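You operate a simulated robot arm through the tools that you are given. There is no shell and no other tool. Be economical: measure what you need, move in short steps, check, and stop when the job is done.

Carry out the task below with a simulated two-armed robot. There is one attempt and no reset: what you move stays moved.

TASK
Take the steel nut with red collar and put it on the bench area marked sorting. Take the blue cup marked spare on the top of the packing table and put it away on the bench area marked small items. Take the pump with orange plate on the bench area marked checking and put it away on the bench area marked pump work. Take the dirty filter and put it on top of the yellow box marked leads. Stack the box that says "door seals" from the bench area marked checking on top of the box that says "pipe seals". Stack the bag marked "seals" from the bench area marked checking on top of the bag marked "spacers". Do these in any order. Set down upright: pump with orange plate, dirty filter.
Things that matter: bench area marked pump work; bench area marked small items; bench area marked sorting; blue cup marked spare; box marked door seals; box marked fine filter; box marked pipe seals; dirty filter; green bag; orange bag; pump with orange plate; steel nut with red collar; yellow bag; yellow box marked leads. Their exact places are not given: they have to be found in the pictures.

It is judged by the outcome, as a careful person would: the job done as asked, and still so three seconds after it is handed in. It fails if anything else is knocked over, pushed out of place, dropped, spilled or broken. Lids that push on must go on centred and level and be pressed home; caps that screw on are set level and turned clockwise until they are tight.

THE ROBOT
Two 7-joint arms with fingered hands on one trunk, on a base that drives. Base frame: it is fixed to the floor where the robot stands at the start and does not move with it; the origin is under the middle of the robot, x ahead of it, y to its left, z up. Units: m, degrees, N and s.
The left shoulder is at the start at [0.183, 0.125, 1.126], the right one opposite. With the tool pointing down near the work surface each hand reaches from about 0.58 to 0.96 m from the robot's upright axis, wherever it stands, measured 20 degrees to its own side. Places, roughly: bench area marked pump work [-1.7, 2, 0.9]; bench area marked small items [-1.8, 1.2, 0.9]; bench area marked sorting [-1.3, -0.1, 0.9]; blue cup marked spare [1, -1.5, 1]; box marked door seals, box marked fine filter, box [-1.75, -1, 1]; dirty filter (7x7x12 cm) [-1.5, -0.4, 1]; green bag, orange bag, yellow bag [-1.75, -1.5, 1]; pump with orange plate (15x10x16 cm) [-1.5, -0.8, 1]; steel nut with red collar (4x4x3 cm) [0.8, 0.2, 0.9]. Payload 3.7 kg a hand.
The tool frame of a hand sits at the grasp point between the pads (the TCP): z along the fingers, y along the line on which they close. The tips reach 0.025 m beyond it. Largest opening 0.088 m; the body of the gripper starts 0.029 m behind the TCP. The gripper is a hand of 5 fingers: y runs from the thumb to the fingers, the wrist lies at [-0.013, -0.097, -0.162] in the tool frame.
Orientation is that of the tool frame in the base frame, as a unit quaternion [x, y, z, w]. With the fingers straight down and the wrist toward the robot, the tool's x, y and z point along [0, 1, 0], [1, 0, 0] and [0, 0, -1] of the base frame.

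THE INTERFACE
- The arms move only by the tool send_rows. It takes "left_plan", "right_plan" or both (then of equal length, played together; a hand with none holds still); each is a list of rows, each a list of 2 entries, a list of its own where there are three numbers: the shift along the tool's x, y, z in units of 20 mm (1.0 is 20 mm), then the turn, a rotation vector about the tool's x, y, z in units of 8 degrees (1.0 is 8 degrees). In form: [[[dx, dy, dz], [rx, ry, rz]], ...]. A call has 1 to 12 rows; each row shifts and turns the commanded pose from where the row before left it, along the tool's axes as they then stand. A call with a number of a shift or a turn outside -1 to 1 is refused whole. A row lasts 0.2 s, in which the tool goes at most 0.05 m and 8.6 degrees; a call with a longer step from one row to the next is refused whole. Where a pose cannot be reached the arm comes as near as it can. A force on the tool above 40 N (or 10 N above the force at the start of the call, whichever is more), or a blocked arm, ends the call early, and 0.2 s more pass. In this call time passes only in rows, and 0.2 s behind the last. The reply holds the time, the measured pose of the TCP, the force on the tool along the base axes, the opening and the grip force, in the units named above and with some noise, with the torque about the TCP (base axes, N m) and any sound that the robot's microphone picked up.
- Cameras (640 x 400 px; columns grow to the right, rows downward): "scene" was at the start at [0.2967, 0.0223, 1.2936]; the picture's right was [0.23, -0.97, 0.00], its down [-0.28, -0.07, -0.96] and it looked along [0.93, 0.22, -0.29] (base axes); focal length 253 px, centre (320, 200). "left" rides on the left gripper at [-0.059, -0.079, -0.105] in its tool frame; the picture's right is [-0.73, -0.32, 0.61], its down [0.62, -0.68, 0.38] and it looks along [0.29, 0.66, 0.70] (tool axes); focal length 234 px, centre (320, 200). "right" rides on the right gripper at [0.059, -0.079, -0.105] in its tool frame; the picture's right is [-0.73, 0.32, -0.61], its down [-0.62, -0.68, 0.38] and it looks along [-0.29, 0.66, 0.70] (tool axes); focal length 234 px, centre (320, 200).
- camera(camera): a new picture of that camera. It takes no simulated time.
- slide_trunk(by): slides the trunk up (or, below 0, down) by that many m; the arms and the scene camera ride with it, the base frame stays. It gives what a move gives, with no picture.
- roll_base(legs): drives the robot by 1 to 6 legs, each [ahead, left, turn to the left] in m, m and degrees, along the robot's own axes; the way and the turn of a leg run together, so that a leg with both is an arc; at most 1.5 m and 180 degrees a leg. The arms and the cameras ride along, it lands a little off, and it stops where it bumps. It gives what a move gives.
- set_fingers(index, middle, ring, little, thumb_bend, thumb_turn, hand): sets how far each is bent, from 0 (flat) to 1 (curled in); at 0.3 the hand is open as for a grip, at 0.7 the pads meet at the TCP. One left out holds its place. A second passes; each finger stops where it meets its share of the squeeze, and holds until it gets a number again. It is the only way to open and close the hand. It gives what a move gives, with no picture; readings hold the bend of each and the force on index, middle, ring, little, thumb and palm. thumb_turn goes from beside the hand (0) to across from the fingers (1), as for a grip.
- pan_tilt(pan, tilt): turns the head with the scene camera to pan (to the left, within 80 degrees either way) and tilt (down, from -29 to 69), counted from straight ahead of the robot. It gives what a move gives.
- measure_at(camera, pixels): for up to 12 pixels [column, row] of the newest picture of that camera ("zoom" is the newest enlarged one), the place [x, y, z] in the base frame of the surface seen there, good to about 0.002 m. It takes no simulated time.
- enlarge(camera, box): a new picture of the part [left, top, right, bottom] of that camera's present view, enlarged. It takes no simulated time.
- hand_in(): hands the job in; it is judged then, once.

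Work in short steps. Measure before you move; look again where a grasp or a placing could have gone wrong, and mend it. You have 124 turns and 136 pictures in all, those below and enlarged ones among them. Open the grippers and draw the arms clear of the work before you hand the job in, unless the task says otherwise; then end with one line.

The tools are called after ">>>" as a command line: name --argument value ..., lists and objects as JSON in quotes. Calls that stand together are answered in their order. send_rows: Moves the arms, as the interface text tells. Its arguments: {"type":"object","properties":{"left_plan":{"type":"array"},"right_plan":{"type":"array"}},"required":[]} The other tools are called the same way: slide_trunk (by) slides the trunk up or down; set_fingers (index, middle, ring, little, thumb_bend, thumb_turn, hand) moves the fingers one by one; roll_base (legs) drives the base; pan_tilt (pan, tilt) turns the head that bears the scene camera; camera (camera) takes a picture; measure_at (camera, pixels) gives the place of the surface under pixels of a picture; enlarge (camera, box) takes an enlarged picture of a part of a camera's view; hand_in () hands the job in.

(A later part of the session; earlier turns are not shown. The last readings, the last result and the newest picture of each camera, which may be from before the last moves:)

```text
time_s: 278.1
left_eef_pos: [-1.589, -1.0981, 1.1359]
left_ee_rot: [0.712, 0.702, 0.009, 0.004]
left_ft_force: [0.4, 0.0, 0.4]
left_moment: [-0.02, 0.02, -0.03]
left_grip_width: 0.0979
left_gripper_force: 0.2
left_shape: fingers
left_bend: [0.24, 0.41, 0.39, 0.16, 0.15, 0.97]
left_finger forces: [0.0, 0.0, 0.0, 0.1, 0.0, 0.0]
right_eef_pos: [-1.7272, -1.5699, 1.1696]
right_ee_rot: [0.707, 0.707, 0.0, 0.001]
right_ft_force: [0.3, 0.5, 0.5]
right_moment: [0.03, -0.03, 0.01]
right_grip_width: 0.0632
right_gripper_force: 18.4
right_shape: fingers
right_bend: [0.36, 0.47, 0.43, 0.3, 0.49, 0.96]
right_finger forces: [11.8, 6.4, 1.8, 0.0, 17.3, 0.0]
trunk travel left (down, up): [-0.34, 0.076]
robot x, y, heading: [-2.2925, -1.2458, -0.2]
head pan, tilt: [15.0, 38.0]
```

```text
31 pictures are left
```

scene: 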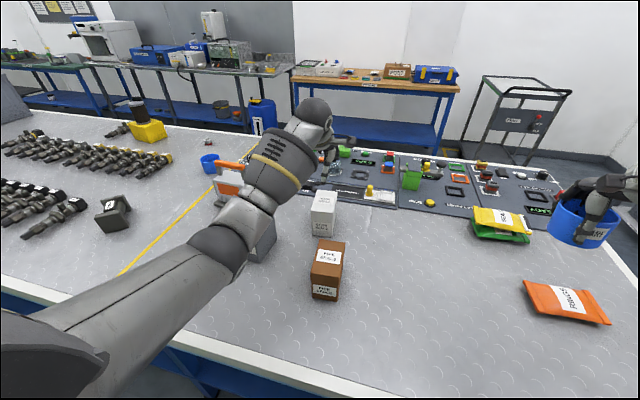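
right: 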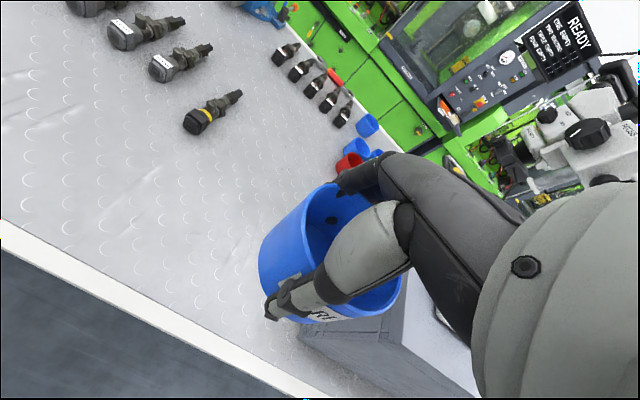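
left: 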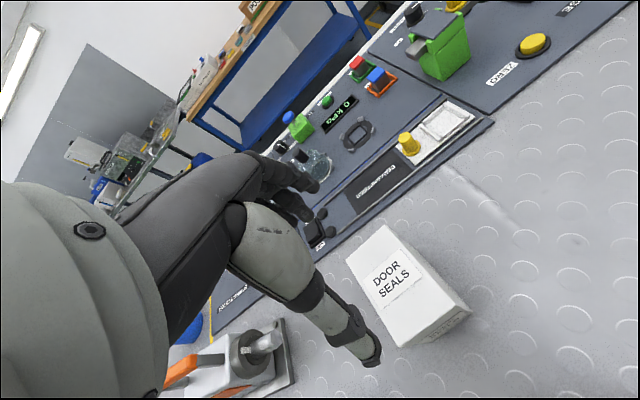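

The grip slipped off: the thumb landed on the box's near edge. The box still stands. I re-measure it while opening again with the thumb wider.

>>> measure_at --camera "left" --pixels '[[349, 260], [386, 227], [445, 292], [398, 345], [360, 345], [372, 362]]'

>>> set_fingers --hand "left" --index 0.14 --middle 0.14 --ring 0.14 --little 0.14 --thumb_bend 0.06

>>> enlarge --camera "left" --box '[230, 130, 490, 380]'

>>> measure_at --camera "zoom" --pixels '[[370, 340], [360, 350], [350, 350], [340, 320], [220, 60], [240, 90], [255, 110]]'

```text
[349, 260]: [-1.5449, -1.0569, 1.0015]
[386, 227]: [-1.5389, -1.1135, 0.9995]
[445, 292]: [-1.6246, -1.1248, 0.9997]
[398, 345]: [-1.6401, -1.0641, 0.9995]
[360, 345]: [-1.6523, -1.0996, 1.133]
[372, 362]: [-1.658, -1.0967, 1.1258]
```

```text
time_s: 279.1
left_eef_pos: [-1.5894, -1.098, 1.1366]
left_ee_rot: [0.712, 0.702, 0.008, 0.004]
left_ft_force: [0.4, 0.6, -0.2]
left_moment: [0.0, 0.03, -0.02]
left_grip_width: 0.1168
left_gripper_force: 0.0
left_shape: fingers
left_bend: [0.14, 0.14, 0.14, 0.14, 0.06, 0.97]
left_finger forces: [0.0, 0.1, 0.0, 0.1, 0.1, 0.0]
right_eef_pos: [-1.7275, -1.5707, 1.1697]
right_ee_rot: [0.707, 0.707, -0.001, 0.0]
right_ft_force: [0.2, -0.4, 0.2]
right_moment: [0.02, -0.01, 0.0]
right_grip_width: 0.0634
right_gripper_force: 18.7
right_shape: fingers
right_bend: [0.36, 0.47, 0.43, 0.3, 0.49, 0.96]
right_finger forces: [11.8, 6.4, 1.8, 0.1, 17.5, 0.0]
trunk travel left (down, up): [-0.34, 0.076]
robot x, y, heading: [-2.2893, -1.2467, -0.0]
head pan, tilt: [15.0, 38.0]
```

```text
1.60 times, centred on (360, 255) of left
```

zoom: 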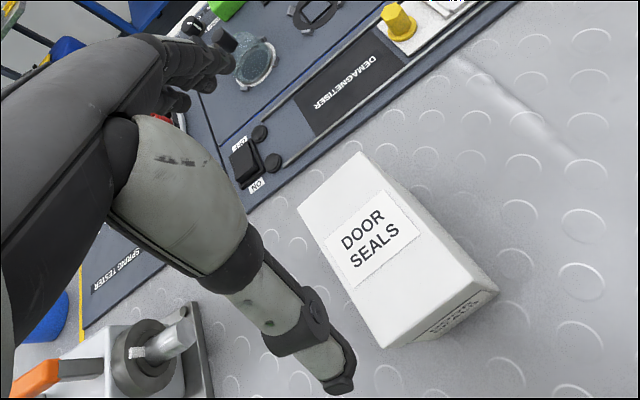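

```text
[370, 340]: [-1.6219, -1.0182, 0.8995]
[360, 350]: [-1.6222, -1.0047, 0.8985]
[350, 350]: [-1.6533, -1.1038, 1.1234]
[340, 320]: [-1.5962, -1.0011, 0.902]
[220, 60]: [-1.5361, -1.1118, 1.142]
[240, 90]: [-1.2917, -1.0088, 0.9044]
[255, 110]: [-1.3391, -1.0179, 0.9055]
```

The box (centre −1.589,−1.089) is turned about 4°. I yaw the hand 5° to match, centre it for equal gaps, descend and grip again, then lift slightly.

>>> send_rows --left_plan '[[[0, 0.2, 0], [0, 0, -0.63]], [[0, 0, 1], [0, 0, 0]], [[0, 0, 1], [0, 0, 0]], [[0, 0, 1], [0, 0, 0]], [[0, 0, 1], [0, 0, 0]], [[0, 0, 1], [0, 0, 0]], [[0, 0, 1], [0, 0, 0]], [[0, 0, 1], [0, 0, 0]], [[0, 0, 1], [0, 0, 0]], [[0, 0, 0.3], [0, 0, 0]]]'

>>> set_fingers --hand "left" --index 0.5 --middle 0.5 --ring 0.4 --thumb_bend 0.5

>>> send_rows --left_plan '[[[0, 0, -0.5], [0, 0, 0]], [[0, 0, -0.5], [0, 0, 0]], [[0, 0, -1], [0, 0, 0]]]'

>>> camera --camera "left"

```text
time_s: 281.1
left_eef_pos: [-1.582, -1.1029, 0.9911]
left_ee_rot: [0.68, 0.733, 0.014, 0.015]
left_ft_force: [-17.7, -1.3, 22.7]
left_moment: [-0.11, 0.74, -0.05]
left_grip_width: 0.1214
left_gripper_force: 14.8
left_shape: fingers
left_bend: [0.13, 0.14, 0.14, 0.14, 0.0, 0.97]
left_finger forces: [1.9, 0.0, 0.0, 0.2, 27.4, 0.1]
right_eef_pos: [-1.7285, -1.569, 1.1706]
right_ee_rot: [0.707, 0.707, 0.0, 0.0]
right_ft_force: [0.4, 0.1, -0.1]
right_moment: [0.0, 0.04, 0.02]
right_grip_width: 0.0634
right_gripper_force: 18.8
right_shape: fingers
right_bend: [0.36, 0.47, 0.43, 0.3, 0.49, 0.96]
right_finger forces: [11.9, 6.4, 1.9, 0.0, 17.4, 0.1]
trunk travel left (down, up): [-0.34, 0.076]
robot x, y, heading: [-2.2885, -1.2476, -0.1]
head pan, tilt: [15.0, 38.0]
stopped in row 10 (left hand): the force on the tool passed its limit (the readings are from after the stop); the commanded pose is now the measured one
```

```text
time_s: 282.1
left_eef_pos: [-1.5815, -1.1027, 0.9937]
left_ee_rot: [0.681, 0.732, 0.016, 0.015]
left_ft_force: [6.7, 0.3, 26.5]
left_moment: [0.12, -0.42, -0.48]
left_grip_width: 0.1169
left_gripper_force: 37.0
left_shape: fingers
left_bend: [0.17, 0.26, 0.24, 0.14, 0.0, 0.96]
left_finger forces: [15.2, 11.9, 14.4, 0.0, 32.1, 0.1]
right_eef_pos: [-1.7296, -1.5695, 1.1706]
right_ee_rot: [0.706, 0.708, 0.001, 0.001]
right_ft_force: [0.9, -0.1, -0.7]
right_moment: [0.04, 0.03, 0.02]
right_grip_width: 0.0631
right_gripper_force: 18.5
right_shape: fingers
right_bend: [0.36, 0.47, 0.43, 0.3, 0.49, 0.96]
right_finger forces: [11.7, 6.4, 1.8, 0.1, 17.4, 0.0]
trunk travel left (down, up): [-0.34, 0.076]
robot x, y, heading: [-2.2904, -1.2489, -0.0]
head pan, tilt: [15.0, 38.0]
```

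```text
time_s: 282.9
left_eef_pos: [-1.5845, -1.1023, 1.0274]
left_ee_rot: [0.68, 0.733, 0.01, 0.008]
left_ft_force: [-0.4, 0.3, 0.0]
left_moment: [0.0, 0.04, 0.02]
left_grip_width: 0.0878
left_gripper_force: 0.1
left_shape: fingers
left_bend: [0.25, 0.41, 0.39, 0.14, 0.28, 0.97]
left_finger forces: [0.0, 0.3, 0.1, 0.0, 0.0, 0.1]
right_eef_pos: [-1.7276, -1.5707, 1.1688]
right_ee_rot: [0.707, 0.707, -0.001, 0.0]
right_ft_force: [-0.5, 0.2, 0.2]
right_moment: [0.01, -0.01, 0.02]
right_grip_width: 0.0635
right_gripper_force: 19.1
right_shape: fingers
right_bend: [0.36, 0.47, 0.43, 0.3, 0.49, 0.96]
right_finger forces: [11.8, 6.4, 1.9, 0.1, 17.4, 0.0]
trunk travel left (down, up): [-0.34, 0.076]
robot x, y, heading: [-2.2855, -1.25, 0.0]
head pan, tilt: [15.0, 38.0]
```

```text
29 pictures are left
```

left: 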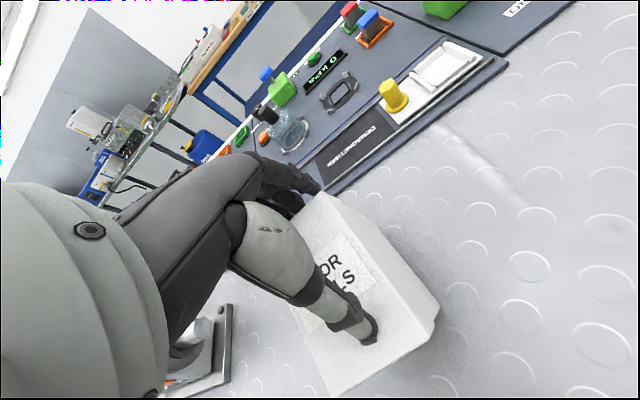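

The thumb tip lands on the box top, so lengthwise gripping won't work. The 90° yaw grip did work for the bag when closer (0.57 ahead), so I retract the hand, drive 0.115 nearer and yaw there.

>>> send_rows --left_plan '[[[0, 0, -1], [0, 0, 0]], [[0, -0.5, -1], [0, 0, 0]], [[0, -0.5, -1], [0, 0, 0]], [[0, -1, -1], [0, 0, 0]], [[0, -1, -1], [0, 0, 0]], [[0, -1, -0.5], [0, 0, 0]], [[0, -1, 0], [0, 0, 0]], [[0, -1, 0], [0, 0, 0]], [[0, -1, 0], [0, 0, 0]], [[0, -1, 0], [0, 0, 0]], [[0, -1, 0], [0, 0, 0]], [[0, -1, 0], [0, 0, 0]]]'

>>> set_fingers --hand "left" --index 0.27 --middle 0.27 --ring 0.27 --little 0.27 --thumb_bend 0.27

>>> roll_base --legs '[[0.115, 0, 0]]'

>>> send_rows --left_plan '[[[0, 0, 0], [0, 0, 0.94]], [[0, 0, 0], [0, 0, 0.94]], [[0, 0, 0], [0, 0, 0.94]], [[0, 0, 0], [0, 0, 0.94]], [[0, 0, 0], [0, 0, 0.94]], [[0, 0, 0], [0, 0, 0.94]], [[0, 0, 0], [0, 0, 0.94]], [[0, 0, 0], [0, 0, 0.94]], [[0, 0, 0], [0, 0, 0.94]], [[0, 0, 0], [0, 0, 0.94]], [[0, 0, 0], [0, 0, 0.94]], [[0, 0, 0], [0, 0, 0.94]]]'

>>> camera --camera "scene"

```text
time_s: 285.5
left_eef_pos: [-1.7863, -1.117, 1.1302]
left_ee_rot: [0.681, 0.732, 0.011, 0.011]
left_ft_force: [0.4, -0.6, 0.9]
left_moment: [-0.02, 0.0, 0.01]
left_grip_width: 0.0874
left_gripper_force: 0.2
left_shape: fingers
left_bend: [0.25, 0.41, 0.39, 0.14, 0.28, 0.97]
left_finger forces: [0.0, 0.0, 0.1, 0.1, 0.0, 0.1]
right_eef_pos: [-1.7293, -1.5696, 1.1696]
right_ee_rot: [0.708, 0.707, 0.0, 0.0]
right_ft_force: [-0.8, 0.0, -1.1]
right_moment: [0.03, -0.03, 0.01]
right_grip_width: 0.0633
right_gripper_force: 18.8
right_shape: fingers
right_bend: [0.36, 0.47, 0.43, 0.3, 0.49, 0.96]
right_finger forces: [11.8, 6.4, 1.8, 0.0, 17.5, 0.0]
trunk travel left (down, up): [-0.34, 0.076]
robot x, y, heading: [-2.2875, -1.2495, 0.1]
head pan, tilt: [15.0, 38.0]
```

```text
time_s: 286.5
left_eef_pos: [-1.7867, -1.1174, 1.1305]
left_ee_rot: [0.68, 0.733, 0.012, 0.01]
left_ft_force: [0.1, -0.4, -0.9]
left_moment: [0.03, 0.02, 0.0]
left_grip_width: 0.0906
left_gripper_force: 0.1
left_shape: fingers
left_bend: [0.27, 0.27, 0.27, 0.27, 0.27, 0.97]
left_finger forces: [0.0, 0.0, 0.0, 0.0, 0.0, 0.0]
right_eef_pos: [-1.727, -1.5703, 1.1683]
right_ee_rot: [0.707, 0.707, 0.0, -0.001]
right_ft_force: [0.8, -0.3, 0.6]
right_moment: [0.03, -0.01, -0.01]
right_grip_width: 0.0633
right_gripper_force: 18.6
right_shape: fingers
right_bend: [0.36, 0.47, 0.43, 0.3, 0.49, 0.96]
right_finger forces: [11.9, 6.4, 1.8, 0.0, 17.4, 0.0]
trunk travel left (down, up): [-0.34, 0.076]
robot x, y, heading: [-2.2894, -1.2489, -0.1]
head pan, tilt: [15.0, 38.0]
```

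```text
time_s: 287.6
left_eef_pos: [-1.7297, -1.1165, 1.1312]
left_ee_rot: [0.68, 0.733, 0.012, 0.011]
left_ft_force: [-0.9, 0.2, -1.2]
left_moment: [-0.01, -0.04, -0.06]
left_grip_width: 0.0906
left_gripper_force: 0.0
left_shape: fingers
left_bend: [0.27, 0.27, 0.27, 0.27, 0.27, 0.97]
left_finger forces: [0.1, 0.0, 0.0, 0.0, 0.1, 0.1]
right_eef_pos: [-1.6696, -1.5692, 1.1695]
right_ee_rot: [0.706, 0.708, 0.0, -0.001]
right_ft_force: [0.1, 0.0, -0.2]
right_moment: [0.01, -0.03, -0.01]
right_grip_width: 0.0632
right_gripper_force: 19.0
right_shape: fingers
right_bend: [0.36, 0.47, 0.43, 0.3, 0.49, 0.96]
right_finger forces: [11.8, 6.3, 1.9, 0.0, 17.5, 0.2]
trunk travel left (down, up): [-0.34, 0.076]
robot x, y, heading: [-2.2301, -1.2518, 0.1]
head pan, tilt: [15.0, 38.0]
stopped in leg 1: the robot was blocked; the commanded pose is now the measured one
```

```text
time_s: 290.2
left_eef_pos: [-1.7265, -1.1153, 1.1301]
left_ee_rot: [0.999, 0.034, 0.015, 0.0]
left_ft_force: [0.2, 0.0, 0.6]
left_moment: [0.03, 0.0, -0.01]
left_grip_width: 0.0906
left_gripper_force: 0.1
left_shape: fingers
left_bend: [0.27, 0.27, 0.27, 0.27, 0.27, 0.97]
left_finger forces: [0.0, 0.1, 0.1, 0.1, 0.0, 0.0]
right_eef_pos: [-1.6667, -1.569, 1.168]
right_ee_rot: [0.707, 0.708, -0.001, -0.002]
right_ft_force: [-0.4, -0.4, 0.3]
right_moment: [0.03, 0.01, 0.0]
right_grip_width: 0.0634
right_gripper_force: 18.8
right_shape: fingers
right_bend: [0.36, 0.47, 0.43, 0.3, 0.49, 0.96]
right_finger forces: [11.7, 6.4, 1.8, 0.1, 17.5, 0.0]
trunk travel left (down, up): [-0.34, 0.076]
robot x, y, heading: [-2.2228, -1.2488, -0.2]
head pan, tilt: [15.0, 38.0]
```

```text
28 pictures are left
```

scene: 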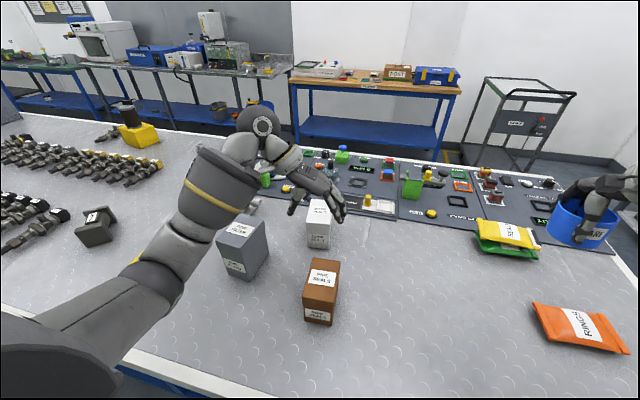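

The base is at its limit, but the yaw succeeded without flags. I extend the hand over the box at lower height and look.

>>> send_rows --left_plan '[[[0.6, -0.3, 1], [0, 0, 0]], [[0.6, -0.3, 1], [0, 0, 0]], [[0.6, -0.3, 1], [0, 0, 0]], [[0.6, -0.3, 0.8], [0, 0, 0]], [[1, 0, 0], [0, 0, 0]], [[1, 0, 0], [0, 0, 0]], [[1, 0, 0], [0, 0, 0]], [[0.9, 0, 0], [0, 0, 0]]]'

>>> enlarge --camera "scene" --box '[220, 100, 400, 290]'

>>> measure_at --camera "zoom" --pixels '[[300, 250], [350, 250], [330, 230], [290, 200], [370, 200], [330, 300]]'

```text
time_s: 292.0
left_eef_pos: [-1.5996, -1.0842, 1.0595]
left_ee_rot: [0.999, 0.035, 0.014, -0.001]
left_ft_force: [0.5, -0.1, -0.2]
left_moment: [0.02, -0.01, -0.03]
left_grip_width: 0.0904
left_gripper_force: 0.1
left_shape: fingers
left_bend: [0.27, 0.27, 0.27, 0.27, 0.27, 0.97]
left_finger forces: [0.0, 0.0, 0.1, 0.0, 0.1, 0.0]
right_eef_pos: [-1.6674, -1.5683, 1.1677]
right_ee_rot: [0.707, 0.707, 0.0, -0.002]
right_ft_force: [-0.7, 0.8, -0.2]
right_moment: [0.01, 0.03, 0.04]
right_grip_width: 0.0633
right_gripper_force: 18.5
right_shape: fingers
right_bend: [0.36, 0.47, 0.43, 0.3, 0.49, 0.96]
right_finger forces: [11.9, 6.5, 1.8, 0.0, 17.5, 0.0]
trunk travel left (down, up): [-0.34, 0.076]
robot x, y, heading: [-2.2268, -1.2485, 0.0]
head pan, tilt: [15.0, 38.0]
```

```text
2.11 times, centred on (310, 195) of scene
```

zoom: 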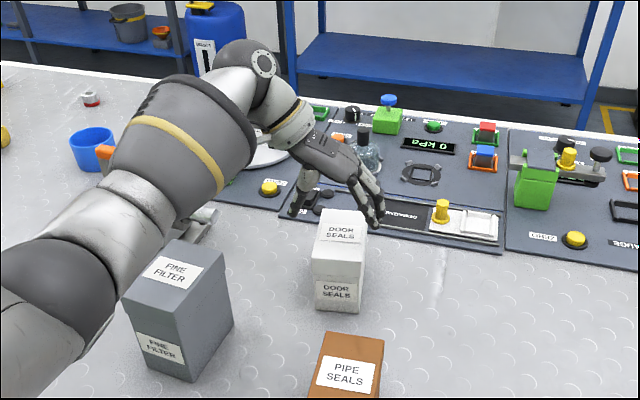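

```text
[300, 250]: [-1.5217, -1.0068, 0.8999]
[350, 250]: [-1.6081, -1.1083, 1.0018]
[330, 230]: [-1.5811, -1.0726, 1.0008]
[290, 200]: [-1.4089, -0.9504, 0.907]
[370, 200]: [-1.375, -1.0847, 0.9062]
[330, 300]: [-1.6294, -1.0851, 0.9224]
```

The pose is good with no reach flags. I descend, close across the box's width and lift it.

>>> send_rows --left_plan '[[[0, 0.25, 1], [0, 0, 0]], [[0, 0, 1], [0, 0, 0]], [[0, 0, 1], [0, 0, 0]], [[0, 0, 1], [0, 0, 0]]]'

>>> set_fingers --hand "left" --index 0.65 --middle 0.65 --ring 0.6 --thumb_bend 0.65

>>> send_rows --left_plan '[[[0, 0, -0.5], [0, 0, 0]], [[0, 0, -1], [0, 0, 0]], [[0, 0, -1], [0, 0, 0]], [[0, 0, -1], [0, 0, 0]], [[0, 0, -1], [0, 0, 0]], [[0, 0, -1], [0, 0, 0]], [[0, 0, -1], [0, 0, 0]], [[0, 0, -0.7], [0, 0, 0]]]'

>>> enlarge --camera "scene" --box '[220, 100, 400, 290]'

```text
time_s: 293.0
left_eef_pos: [-1.5958, -1.0892, 0.9789]
left_ee_rot: [0.999, 0.036, 0.017, 0.0]
left_ft_force: [-0.1, -2.6, 5.2]
left_moment: [-0.07, 0.02, 0.01]
left_grip_width: 0.0922
left_gripper_force: 2.7
left_shape: fingers
left_bend: [0.26, 0.27, 0.27, 0.27, 0.27, 0.97]
left_finger forces: [4.4, 0.1, 0.1, 0.1, 0.5, 0.0]
right_eef_pos: [-1.6683, -1.5707, 1.1683]
right_ee_rot: [0.706, 0.708, -0.001, -0.001]
right_ft_force: [0.7, 0.0, -1.7]
right_moment: [0.03, 0.01, 0.01]
right_grip_width: 0.0631
right_gripper_force: 19.0
right_shape: fingers
right_bend: [0.36, 0.47, 0.43, 0.3, 0.49, 0.96]
right_finger forces: [11.7, 6.4, 1.8, 0.0, 17.5, 0.0]
trunk travel left (down, up): [-0.34, 0.076]
robot x, y, heading: [-2.2283, -1.2482, -0.1]
head pan, tilt: [15.0, 38.0]
```

```text
time_s: 294.0
left_eef_pos: [-1.5962, -1.0895, 0.9797]
left_ee_rot: [0.999, 0.035, 0.016, -0.001]
left_ft_force: [2.4, -7.1, 13.6]
left_moment: [-0.98, 0.01, 0.05]
left_grip_width: 0.0637
left_gripper_force: 40.8
left_shape: fingers
left_bend: [0.29, 0.49, 0.49, 0.27, 0.56, 0.95]
left_finger forces: [28.1, 9.3, 7.8, 0.2, 36.6, 0.0]
right_eef_pos: [-1.6682, -1.5699, 1.1683]
right_ee_rot: [0.706, 0.708, 0.0, -0.001]
right_ft_force: [-0.7, 0.3, -0.8]
right_moment: [0.01, 0.01, -0.03]
right_grip_width: 0.0635
right_gripper_force: 18.6
right_shape: fingers
right_bend: [0.36, 0.47, 0.43, 0.3, 0.49, 0.96]
right_finger forces: [11.9, 6.4, 1.7, 0.1, 17.4, 0.0]
trunk travel left (down, up): [-0.34, 0.076]
robot x, y, heading: [-2.2296, -1.2484, 0.0]
head pan, tilt: [15.0, 38.0]
```

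```text
time_s: 295.8
left_eef_pos: [-1.6023, -1.0898, 1.1209]
left_ee_rot: [0.999, 0.034, 0.015, -0.001]
left_ft_force: [0.5, 0.1, -0.9]
left_moment: [-0.05, 0.05, 0.01]
left_grip_width: 0.0633
left_gripper_force: 34.5
left_shape: fingers
left_bend: [0.3, 0.5, 0.5, 0.27, 0.55, 0.94]
left_finger forces: [19.0, 7.6, 6.7, 0.1, 36.4, 0.0]
right_eef_pos: [-1.6672, -1.5698, 1.1679]
right_ee_rot: [0.706, 0.708, -0.001, -0.002]
right_ft_force: [0.5, 0.7, -0.6]
right_moment: [-0.01, 0.0, 0.0]
right_grip_width: 0.0633
right_gripper_force: 18.7
right_shape: fingers
right_bend: [0.36, 0.47, 0.43, 0.3, 0.49, 0.96]
right_finger forces: [11.7, 6.4, 1.8, 0.1, 17.4, 0.0]
trunk travel left (down, up): [-0.34, 0.076]
robot x, y, heading: [-2.2324, -1.2474, -0.0]
head pan, tilt: [15.0, 38.0]
```

```text
2.11 times, centred on (310, 195) of scene
```

zoom: 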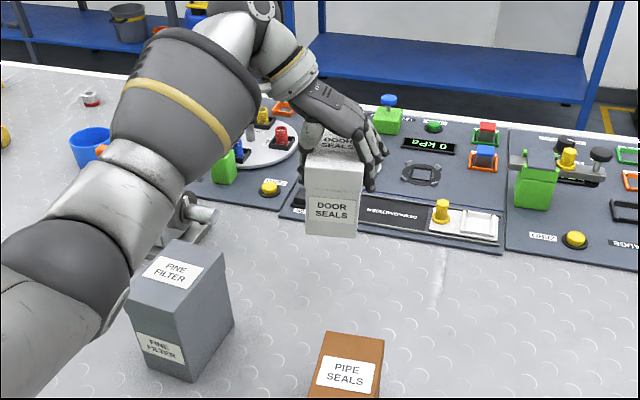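

The white box is lifted level. I measure its near face now, back the base off 0.13, and measure again against the brown top.

>>> roll_base --legs '[[-0.13, 0, 0]]'

>>> enlarge --camera "scene" --box '[240, 110, 400, 290]'

>>> camera --camera "scene"

```text
time_s: 297.1
left_eef_pos: [-1.7381, -1.0874, 1.1209]
left_ee_rot: [0.999, 0.036, 0.015, -0.001]
left_ft_force: [-0.3, 0.1, -0.9]
left_moment: [0.03, -0.01, -0.02]
left_grip_width: 0.0628
left_gripper_force: 33.9
left_shape: fingers
left_bend: [0.3, 0.5, 0.5, 0.27, 0.55, 0.94]
left_finger forces: [19.1, 7.8, 6.7, 0.0, 36.5, 0.0]
right_eef_pos: [-1.8019, -1.5682, 1.1684]
right_ee_rot: [0.706, 0.709, 0.001, -0.002]
right_ft_force: [-0.7, 0.1, -0.3]
right_moment: [0.03, 0.0, 0.01]
right_grip_width: 0.0631
right_gripper_force: 18.9
right_shape: fingers
right_bend: [0.36, 0.47, 0.43, 0.3, 0.49, 0.96]
right_finger forces: [11.8, 6.4, 1.8, 0.0, 17.4, 0.0]
trunk travel left (down, up): [-0.34, 0.076]
robot x, y, heading: [-2.3649, -1.2494, -0.1]
head pan, tilt: [15.0, 38.0]
```

```text
2.22 times, centred on (320, 200) of scene
```

zoom: 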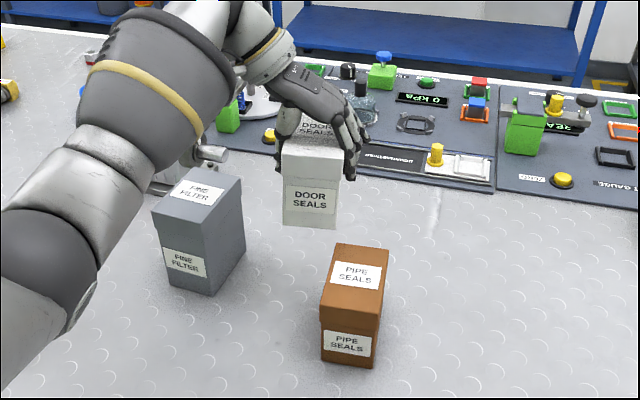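

```text
24 pictures are left
```

scene: 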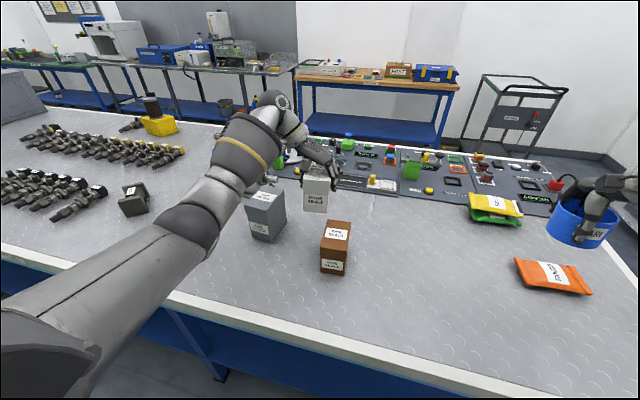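

>>> measure_at --camera "zoom" --pixels '[[285, 220], [334, 226], [285, 155], [339, 155], [310, 170], [323, 305], [382, 318], [335, 248], [387, 252], [355, 280]]'

```text
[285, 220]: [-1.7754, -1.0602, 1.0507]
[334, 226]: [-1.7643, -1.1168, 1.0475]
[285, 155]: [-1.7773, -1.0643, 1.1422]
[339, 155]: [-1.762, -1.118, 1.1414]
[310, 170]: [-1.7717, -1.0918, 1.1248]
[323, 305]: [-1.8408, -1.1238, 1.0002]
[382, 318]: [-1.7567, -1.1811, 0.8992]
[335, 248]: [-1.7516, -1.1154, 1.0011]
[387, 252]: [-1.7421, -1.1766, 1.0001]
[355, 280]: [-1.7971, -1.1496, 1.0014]
```

The white box needs a 9° clockwise turn and a shift of (−0.068,−0.070) to sit over the brown one. I place it with slow final steps, release, rise, yaw back, and drive to the pump.

>>> send_rows --left_plan '[[[0, 0, 0], [0, 0, 0.55]], [[0, 0, 0], [0, 0, 0.55]], [[-0.78, 0.94, 0], [0, 0, 0]], [[-0.78, 0.94, 0], [0, 0, 0]], [[-0.78, 0.94, 0], [0, 0, 0]], [[-0.76, 0.93, 0], [0, 0, 0]], [[0, 0, 0], [0, 0, 0]], [[0, 0, 1], [0, 0, 0]], [[0, 0, 0.5], [0, 0, 0]], [[0, 0, 0.2], [0, 0, 0]], [[0, 0, 0.15], [0, 0, 0]], [[0, 0, 0.15], [0, 0, 0]]]'

>>> enlarge --camera "scene" --box '[240, 110, 400, 290]'

>>> measure_at --camera "zoom" --pixels '[[330, 290], [350, 290], [370, 290], [330, 240], [380, 240], [355, 220], [350, 320]]'

```text
time_s: 299.7
left_eef_pos: [-1.8035, -1.1583, 1.0821]
left_ee_rot: [0.999, -0.041, 0.016, -0.001]
left_ft_force: [0.4, 0.3, 6.1]
left_moment: [-0.17, 0.17, 0.02]
left_grip_width: 0.0634
left_gripper_force: 36.2
left_shape: fingers
left_bend: [0.3, 0.51, 0.5, 0.27, 0.55, 0.94]
left_finger forces: [21.3, 7.8, 6.7, 0.0, 37.6, 0.0]
right_eef_pos: [-1.8019, -1.5684, 1.1673]
right_ee_rot: [0.706, 0.709, 0.0, -0.001]
right_ft_force: [0.0, 0.1, -1.0]
right_moment: [0.03, -0.01, 0.03]
right_grip_width: 0.0631
right_gripper_force: 18.3
right_shape: fingers
right_bend: [0.36, 0.47, 0.43, 0.3, 0.49, 0.96]
right_finger forces: [11.8, 6.4, 1.8, 0.0, 17.4, 0.0]
trunk travel left (down, up): [-0.34, 0.076]
robot x, y, heading: [-2.361, -1.2501, 0.3]
head pan, tilt: [15.0, 38.0]
```

```text
2.22 times, centred on (320, 200) of scene
```

zoom: 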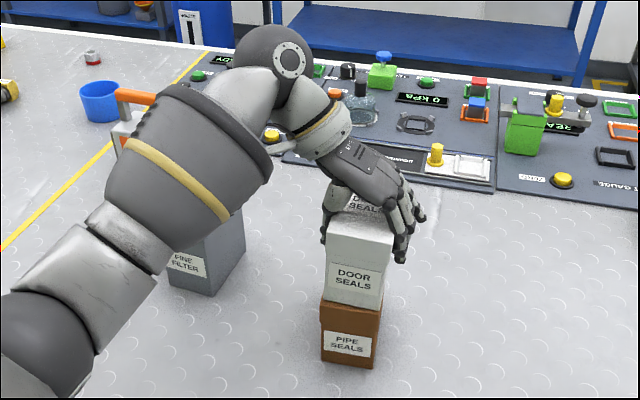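

```text
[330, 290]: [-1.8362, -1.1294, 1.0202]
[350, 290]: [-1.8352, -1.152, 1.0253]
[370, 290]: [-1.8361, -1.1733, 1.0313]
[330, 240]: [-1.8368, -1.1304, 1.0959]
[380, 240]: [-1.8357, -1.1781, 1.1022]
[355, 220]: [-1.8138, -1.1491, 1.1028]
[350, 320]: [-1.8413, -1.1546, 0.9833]
```

Alignment is excellent and contact is light (6 N). I release, rise, yaw back, move the hand aside to the left, drive to the pump and look at it.

>>> set_fingers --hand "left" --index 0.25 --middle 0.27 --ring 0.27 --thumb_bend 0.27

>>> send_rows --left_plan '[[[0, 0, -0.5], [0, 0, 0]], [[0, 0, -1], [0, 0, 0]], [[0, 0, -1], [0, 0, 0]], [[0, 0, -1], [0, 0, 0]], [[0, 0, -1], [0, 0, 0]], [[0, 0, -1], [0, 0, 0]], [[0, 0, -1], [0, 0, 0]], [[0, 0, -1], [0, 0, 0]]]'

>>> send_rows --left_plan '[[[0, 0, 0], [0, 0, -0.985]], [[0, 0, 0], [0, 0, -0.985]], [[0, 0, 0], [0, 0, -0.985]], [[0, 0, 0], [0, 0, -0.985]], [[0, 0, 0], [0, 0, -0.985]], [[0, 0, 0], [0, 0, -0.985]], [[0, 0, 0], [0, 0, -0.985]], [[0, 0, 0], [0, 0, -0.985]], [[0, 0, 0], [0, 0, -0.985]], [[0, 0, 0], [0, 0, -0.985]], [[0, 0, 0], [0, 0, -0.985]], [[0, 0, 0], [0, 0, -0.985]]]'

>>> send_rows --left_plan '[[[1, 0, 0], [0, 0, 0]], [[1, 0, 0], [0, 0, 0]], [[1, 0, 0], [0, 0, 0]], [[1, 0, 0], [0, 0, 0]], [[1, 0, 0], [0, 0, 0]], [[1, 0, 0], [0, 0, 0]], [[1, 0, 0], [0, 0, 0]], [[1, 0, 0], [0, 0, 0]], [[1, 0, 0], [0, 0, 0]], [[1, 0, 0], [0, 0, 0]]]'

>>> roll_base --legs '[[0, 0.3, 0], [0.09, 0, 0]]'

>>> pan_tilt --pan 19 --tilt 44

>>> camera --camera "scene"

>>> measure_at --camera "scene" --pixels '[[320, 200], [300, 200], [340, 200], [320, 190], [320, 210], [300, 190], [340, 190], [310, 195], [330, 195], [350, 195], [290, 195], [320, 180]]'

```text
time_s: 300.7
left_eef_pos: [-1.8029, -1.1576, 1.0792]
left_ee_rot: [0.999, -0.04, 0.015, -0.001]
left_ft_force: [0.0, 0.4, 1.6]
left_moment: [0.01, 0.0, 0.02]
left_grip_width: 0.0938
left_gripper_force: 0.9
left_shape: fingers
left_bend: [0.25, 0.27, 0.27, 0.27, 0.27, 0.98]
left_finger forces: [0.1, 0.0, 0.1, 0.0, 1.9, 0.1]
right_eef_pos: [-1.8001, -1.5679, 1.1693]
right_ee_rot: [0.705, 0.709, -0.001, -0.002]
right_ft_force: [-0.6, -0.3, -0.2]
right_moment: [0.02, -0.02, 0.01]
right_grip_width: 0.0635
right_gripper_force: 18.6
right_shape: fingers
right_bend: [0.36, 0.47, 0.43, 0.3, 0.49, 0.96]
right_finger forces: [11.8, 6.4, 1.8, 0.1, 17.4, 0.0]
trunk travel left (down, up): [-0.34, 0.076]
robot x, y, heading: [-2.362, -1.2495, 0.3]
head pan, tilt: [15.0, 38.0]
```

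```text
time_s: 302.5
left_eef_pos: [-1.8087, -1.1582, 1.228]
left_ee_rot: [0.999, -0.04, 0.015, -0.002]
left_ft_force: [0.1, 0.8, 0.0]
left_moment: [0.02, 0.03, 0.01]
left_grip_width: 0.0931
left_gripper_force: 0.0
left_shape: fingers
left_bend: [0.25, 0.27, 0.27, 0.27, 0.27, 0.98]
left_finger forces: [0.1, 0.0, 0.0, 0.1, 0.1, 0.1]
right_eef_pos: [-1.7994, -1.5688, 1.1671]
right_ee_rot: [0.706, 0.708, 0.0, -0.002]
right_ft_force: [-0.3, -0.4, -0.9]
right_moment: [0.0, 0.0, 0.02]
right_grip_width: 0.0635
right_gripper_force: 19.1
right_shape: fingers
right_bend: [0.36, 0.47, 0.43, 0.3, 0.49, 0.96]
right_finger forces: [11.8, 6.4, 1.8, 0.0, 17.4, 0.1]
trunk travel left (down, up): [-0.34, 0.076]
robot x, y, heading: [-2.3593, -1.2487, 0.2]
head pan, tilt: [15.0, 38.0]
```

```text
time_s: 305.1
left_eef_pos: [-1.808, -1.1586, 1.2288]
left_ee_rot: [0.706, 0.708, 0.012, 0.009]
left_ft_force: [0.4, 0.1, -0.6]
left_moment: [0.01, 0.01, 0.0]
left_grip_width: 0.0934
left_gripper_force: 0.1
left_shape: fingers
left_bend: [0.25, 0.27, 0.27, 0.27, 0.27, 0.98]
left_finger forces: [0.0, 0.0, 0.1, 0.0, 0.0, 0.0]
right_eef_pos: [-1.7997, -1.5686, 1.1673]
right_ee_rot: [0.706, 0.708, 0.0, -0.001]
right_ft_force: [0.2, -0.1, -0.2]
right_moment: [-0.01, 0.02, 0.01]
right_grip_width: 0.0633
right_gripper_force: 18.4
right_shape: fingers
right_bend: [0.36, 0.47, 0.43, 0.3, 0.49, 0.96]
right_finger forces: [11.6, 6.4, 1.7, 0.0, 17.4, 0.0]
trunk travel left (down, up): [-0.34, 0.076]
robot x, y, heading: [-2.3674, -1.2451, 0.1]
head pan, tilt: [15.0, 38.0]
```

```text
time_s: 307.3
left_eef_pos: [-1.807, -0.9575, 1.2298]
left_ee_rot: [0.708, 0.706, 0.011, 0.009]
left_ft_force: [0.5, 0.4, -0.4]
left_moment: [0.01, -0.01, 0.02]
left_grip_width: 0.0933
left_gripper_force: 0.0
left_shape: fingers
left_bend: [0.25, 0.27, 0.27, 0.27, 0.27, 0.98]
left_finger forces: [0.1, 0.1, 0.1, 0.0, 0.0, 0.1]
right_eef_pos: [-1.8015, -1.5682, 1.1686]
right_ee_rot: [0.706, 0.708, -0.001, -0.001]
right_ft_force: [0.0, 0.5, 0.3]
right_moment: [0.0, -0.01, -0.02]
right_grip_width: 0.0634
right_gripper_force: 18.4
right_shape: fingers
right_bend: [0.36, 0.47, 0.43, 0.3, 0.49, 0.96]
right_finger forces: [11.8, 6.3, 1.7, 0.1, 17.4, 0.0]
trunk travel left (down, up): [-0.34, 0.076]
robot x, y, heading: [-2.3614, -1.2461, 0.1]
head pan, tilt: [15.0, 38.0]
```

```text
time_s: 310.1
left_eef_pos: [-1.7153, -0.6548, 1.2293]
left_ee_rot: [0.708, 0.706, 0.012, 0.01]
left_ft_force: [1.3, 0.1, -0.6]
left_moment: [0.02, 0.02, 0.0]
left_grip_width: 0.0932
left_gripper_force: 0.1
left_shape: fingers
left_bend: [0.25, 0.27, 0.27, 0.27, 0.27, 0.98]
left_finger forces: [0.0, 0.1, 0.0, 0.0, 0.0, 0.0]
right_eef_pos: [-1.7079, -1.2644, 1.1683]
right_ee_rot: [0.707, 0.708, -0.001, -0.002]
right_ft_force: [-0.2, 0.4, -0.3]
right_moment: [-0.02, 0.0, -0.02]
right_grip_width: 0.0633
right_gripper_force: 19.5
right_shape: fingers
right_bend: [0.36, 0.47, 0.43, 0.3, 0.49, 0.96]
right_finger forces: [11.7, 6.4, 1.9, 0.1, 17.4, 0.0]
trunk travel left (down, up): [-0.34, 0.076]
robot x, y, heading: [-2.2722, -0.9432, 0.3]
head pan, tilt: [15.0, 38.0]
```

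```text
time_s: 310.8
left_eef_pos: [-1.716, -0.655, 1.2297]
left_ee_rot: [0.707, 0.707, 0.012, 0.009]
left_ft_force: [-0.1, 0.5, 0.8]
left_moment: [0.01, -0.02, -0.03]
left_grip_width: 0.0931
left_gripper_force: 0.0
left_shape: fingers
left_bend: [0.25, 0.27, 0.27, 0.27, 0.27, 0.98]
left_finger forces: [0.1, 0.1, 0.2, 0.0, 0.1, 0.0]
right_eef_pos: [-1.7083, -1.2648, 1.1681]
right_ee_rot: [0.707, 0.707, -0.001, -0.002]
right_ft_force: [0.1, -0.5, -0.8]
right_moment: [0.03, -0.02, -0.04]
right_grip_width: 0.0631
right_gripper_force: 18.5
right_shape: fingers
right_bend: [0.36, 0.47, 0.43, 0.3, 0.49, 0.96]
right_finger forces: [11.7, 6.3, 1.8, 0.0, 17.4, 0.0]
trunk travel left (down, up): [-0.34, 0.076]
robot x, y, heading: [-2.2721, -0.9438, -0.1]
head pan, tilt: [19.0, 44.0]
```

```text
22 pictures are left
```

scene: 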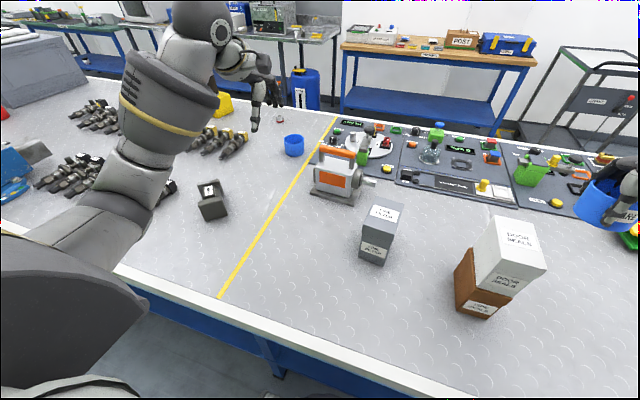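

```text
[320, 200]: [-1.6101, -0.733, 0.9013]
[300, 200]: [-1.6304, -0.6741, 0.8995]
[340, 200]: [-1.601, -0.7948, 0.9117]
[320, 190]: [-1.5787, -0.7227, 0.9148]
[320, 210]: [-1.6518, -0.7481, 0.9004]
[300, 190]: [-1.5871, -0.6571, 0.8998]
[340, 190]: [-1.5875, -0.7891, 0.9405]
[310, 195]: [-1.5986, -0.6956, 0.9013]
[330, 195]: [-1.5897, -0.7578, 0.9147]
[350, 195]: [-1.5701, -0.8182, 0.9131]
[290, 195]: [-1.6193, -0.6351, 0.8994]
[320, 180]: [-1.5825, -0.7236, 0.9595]
```

The stack stands well. I measure the pump's orange handle (around (340,152)) and pre-position the left hand above it.

>>> measure_at --camera "scene" --pixels '[[325, 149], [330, 150], [335, 151], [340, 152], [345, 154], [350, 155], [340, 149], [322, 160], [355, 165], [373, 183], [312, 188], [350, 203]]'

>>> send_rows --left_plan '[[[-0.6, 0.8, 0], [-0.08, 0, 0]], [[-0.6, 0.8, 0], [-0.08, 0, 0]], [[-0.6, 0.8, 0], [0, 0, 0]], [[-0.6, 0.8, 0], [0, 0, 0]], [[-0.6, 0.8, 0], [0, 0, 0]], [[-0.6, 0.8, 0], [0, 0, 0]], [[-0.6, 0.8, 0], [0, 0, 0]], [[-0.6, 0.8, 0], [0, 0, 0]], [[-0.6, 0.8, 0], [0, 0, 0]], [[-0.6, 0.8, 0], [0, 0, 0]]]'

>>> camera --camera "left"

>>> enlarge --camera "scene" --box '[270, 90, 410, 220]'

```text
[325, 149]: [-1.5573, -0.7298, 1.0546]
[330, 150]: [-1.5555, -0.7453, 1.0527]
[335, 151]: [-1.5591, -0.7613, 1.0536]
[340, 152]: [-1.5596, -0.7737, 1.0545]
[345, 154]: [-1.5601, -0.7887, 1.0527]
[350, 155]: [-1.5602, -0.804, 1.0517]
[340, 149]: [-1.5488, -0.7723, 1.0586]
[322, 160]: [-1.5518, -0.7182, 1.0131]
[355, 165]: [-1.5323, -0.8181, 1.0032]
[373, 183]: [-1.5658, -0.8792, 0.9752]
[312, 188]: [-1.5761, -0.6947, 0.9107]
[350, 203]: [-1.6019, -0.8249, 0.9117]
```

```text
time_s: 313.0
left_eef_pos: [-1.5554, -0.7767, 1.2354]
left_ee_rot: [0.708, 0.706, 0.02, 0.017]
left_ft_force: [0.1, -0.1, -0.5]
left_moment: [-0.02, 0.04, 0.02]
left_grip_width: 0.0929
left_gripper_force: 0.1
left_shape: fingers
left_bend: [0.25, 0.27, 0.27, 0.27, 0.27, 0.98]
left_finger forces: [0.0, 0.0, 0.1, 0.0, 0.0, 0.1]
right_eef_pos: [-1.7079, -1.2652, 1.1675]
right_ee_rot: [0.706, 0.708, 0.0, -0.002]
right_ft_force: [0.4, -0.7, -0.4]
right_moment: [0.01, 0.01, -0.02]
right_grip_width: 0.0632
right_gripper_force: 18.7
right_shape: fingers
right_bend: [0.36, 0.47, 0.43, 0.3, 0.49, 0.96]
right_finger forces: [11.7, 6.4, 1.7, 0.0, 17.5, 0.1]
trunk travel left (down, up): [-0.34, 0.076]
robot x, y, heading: [-2.2721, -0.9442, 0.2]
head pan, tilt: [19.0, 44.0]
```

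```text
21 pictures are left
```

left: 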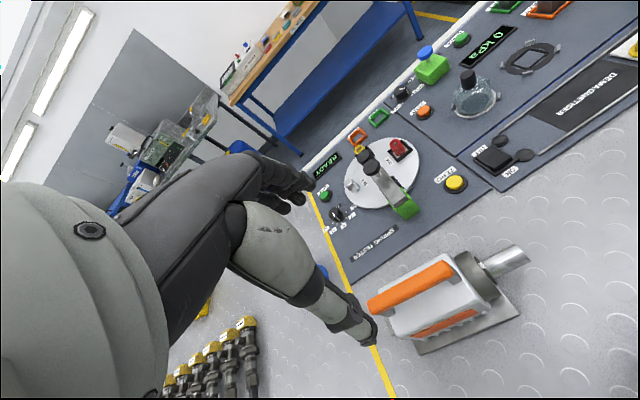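

```text
3.08 times, centred on (340, 155) of scene
```

zoom: 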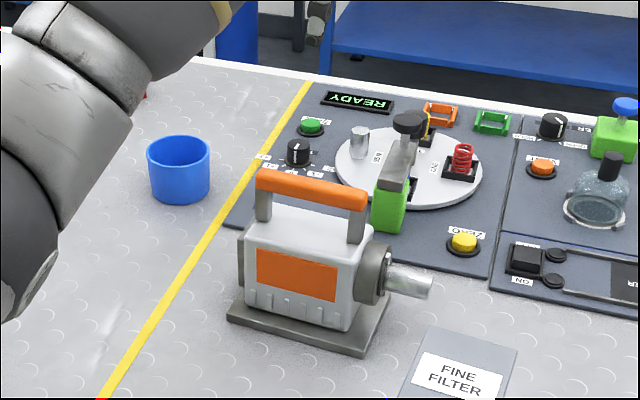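

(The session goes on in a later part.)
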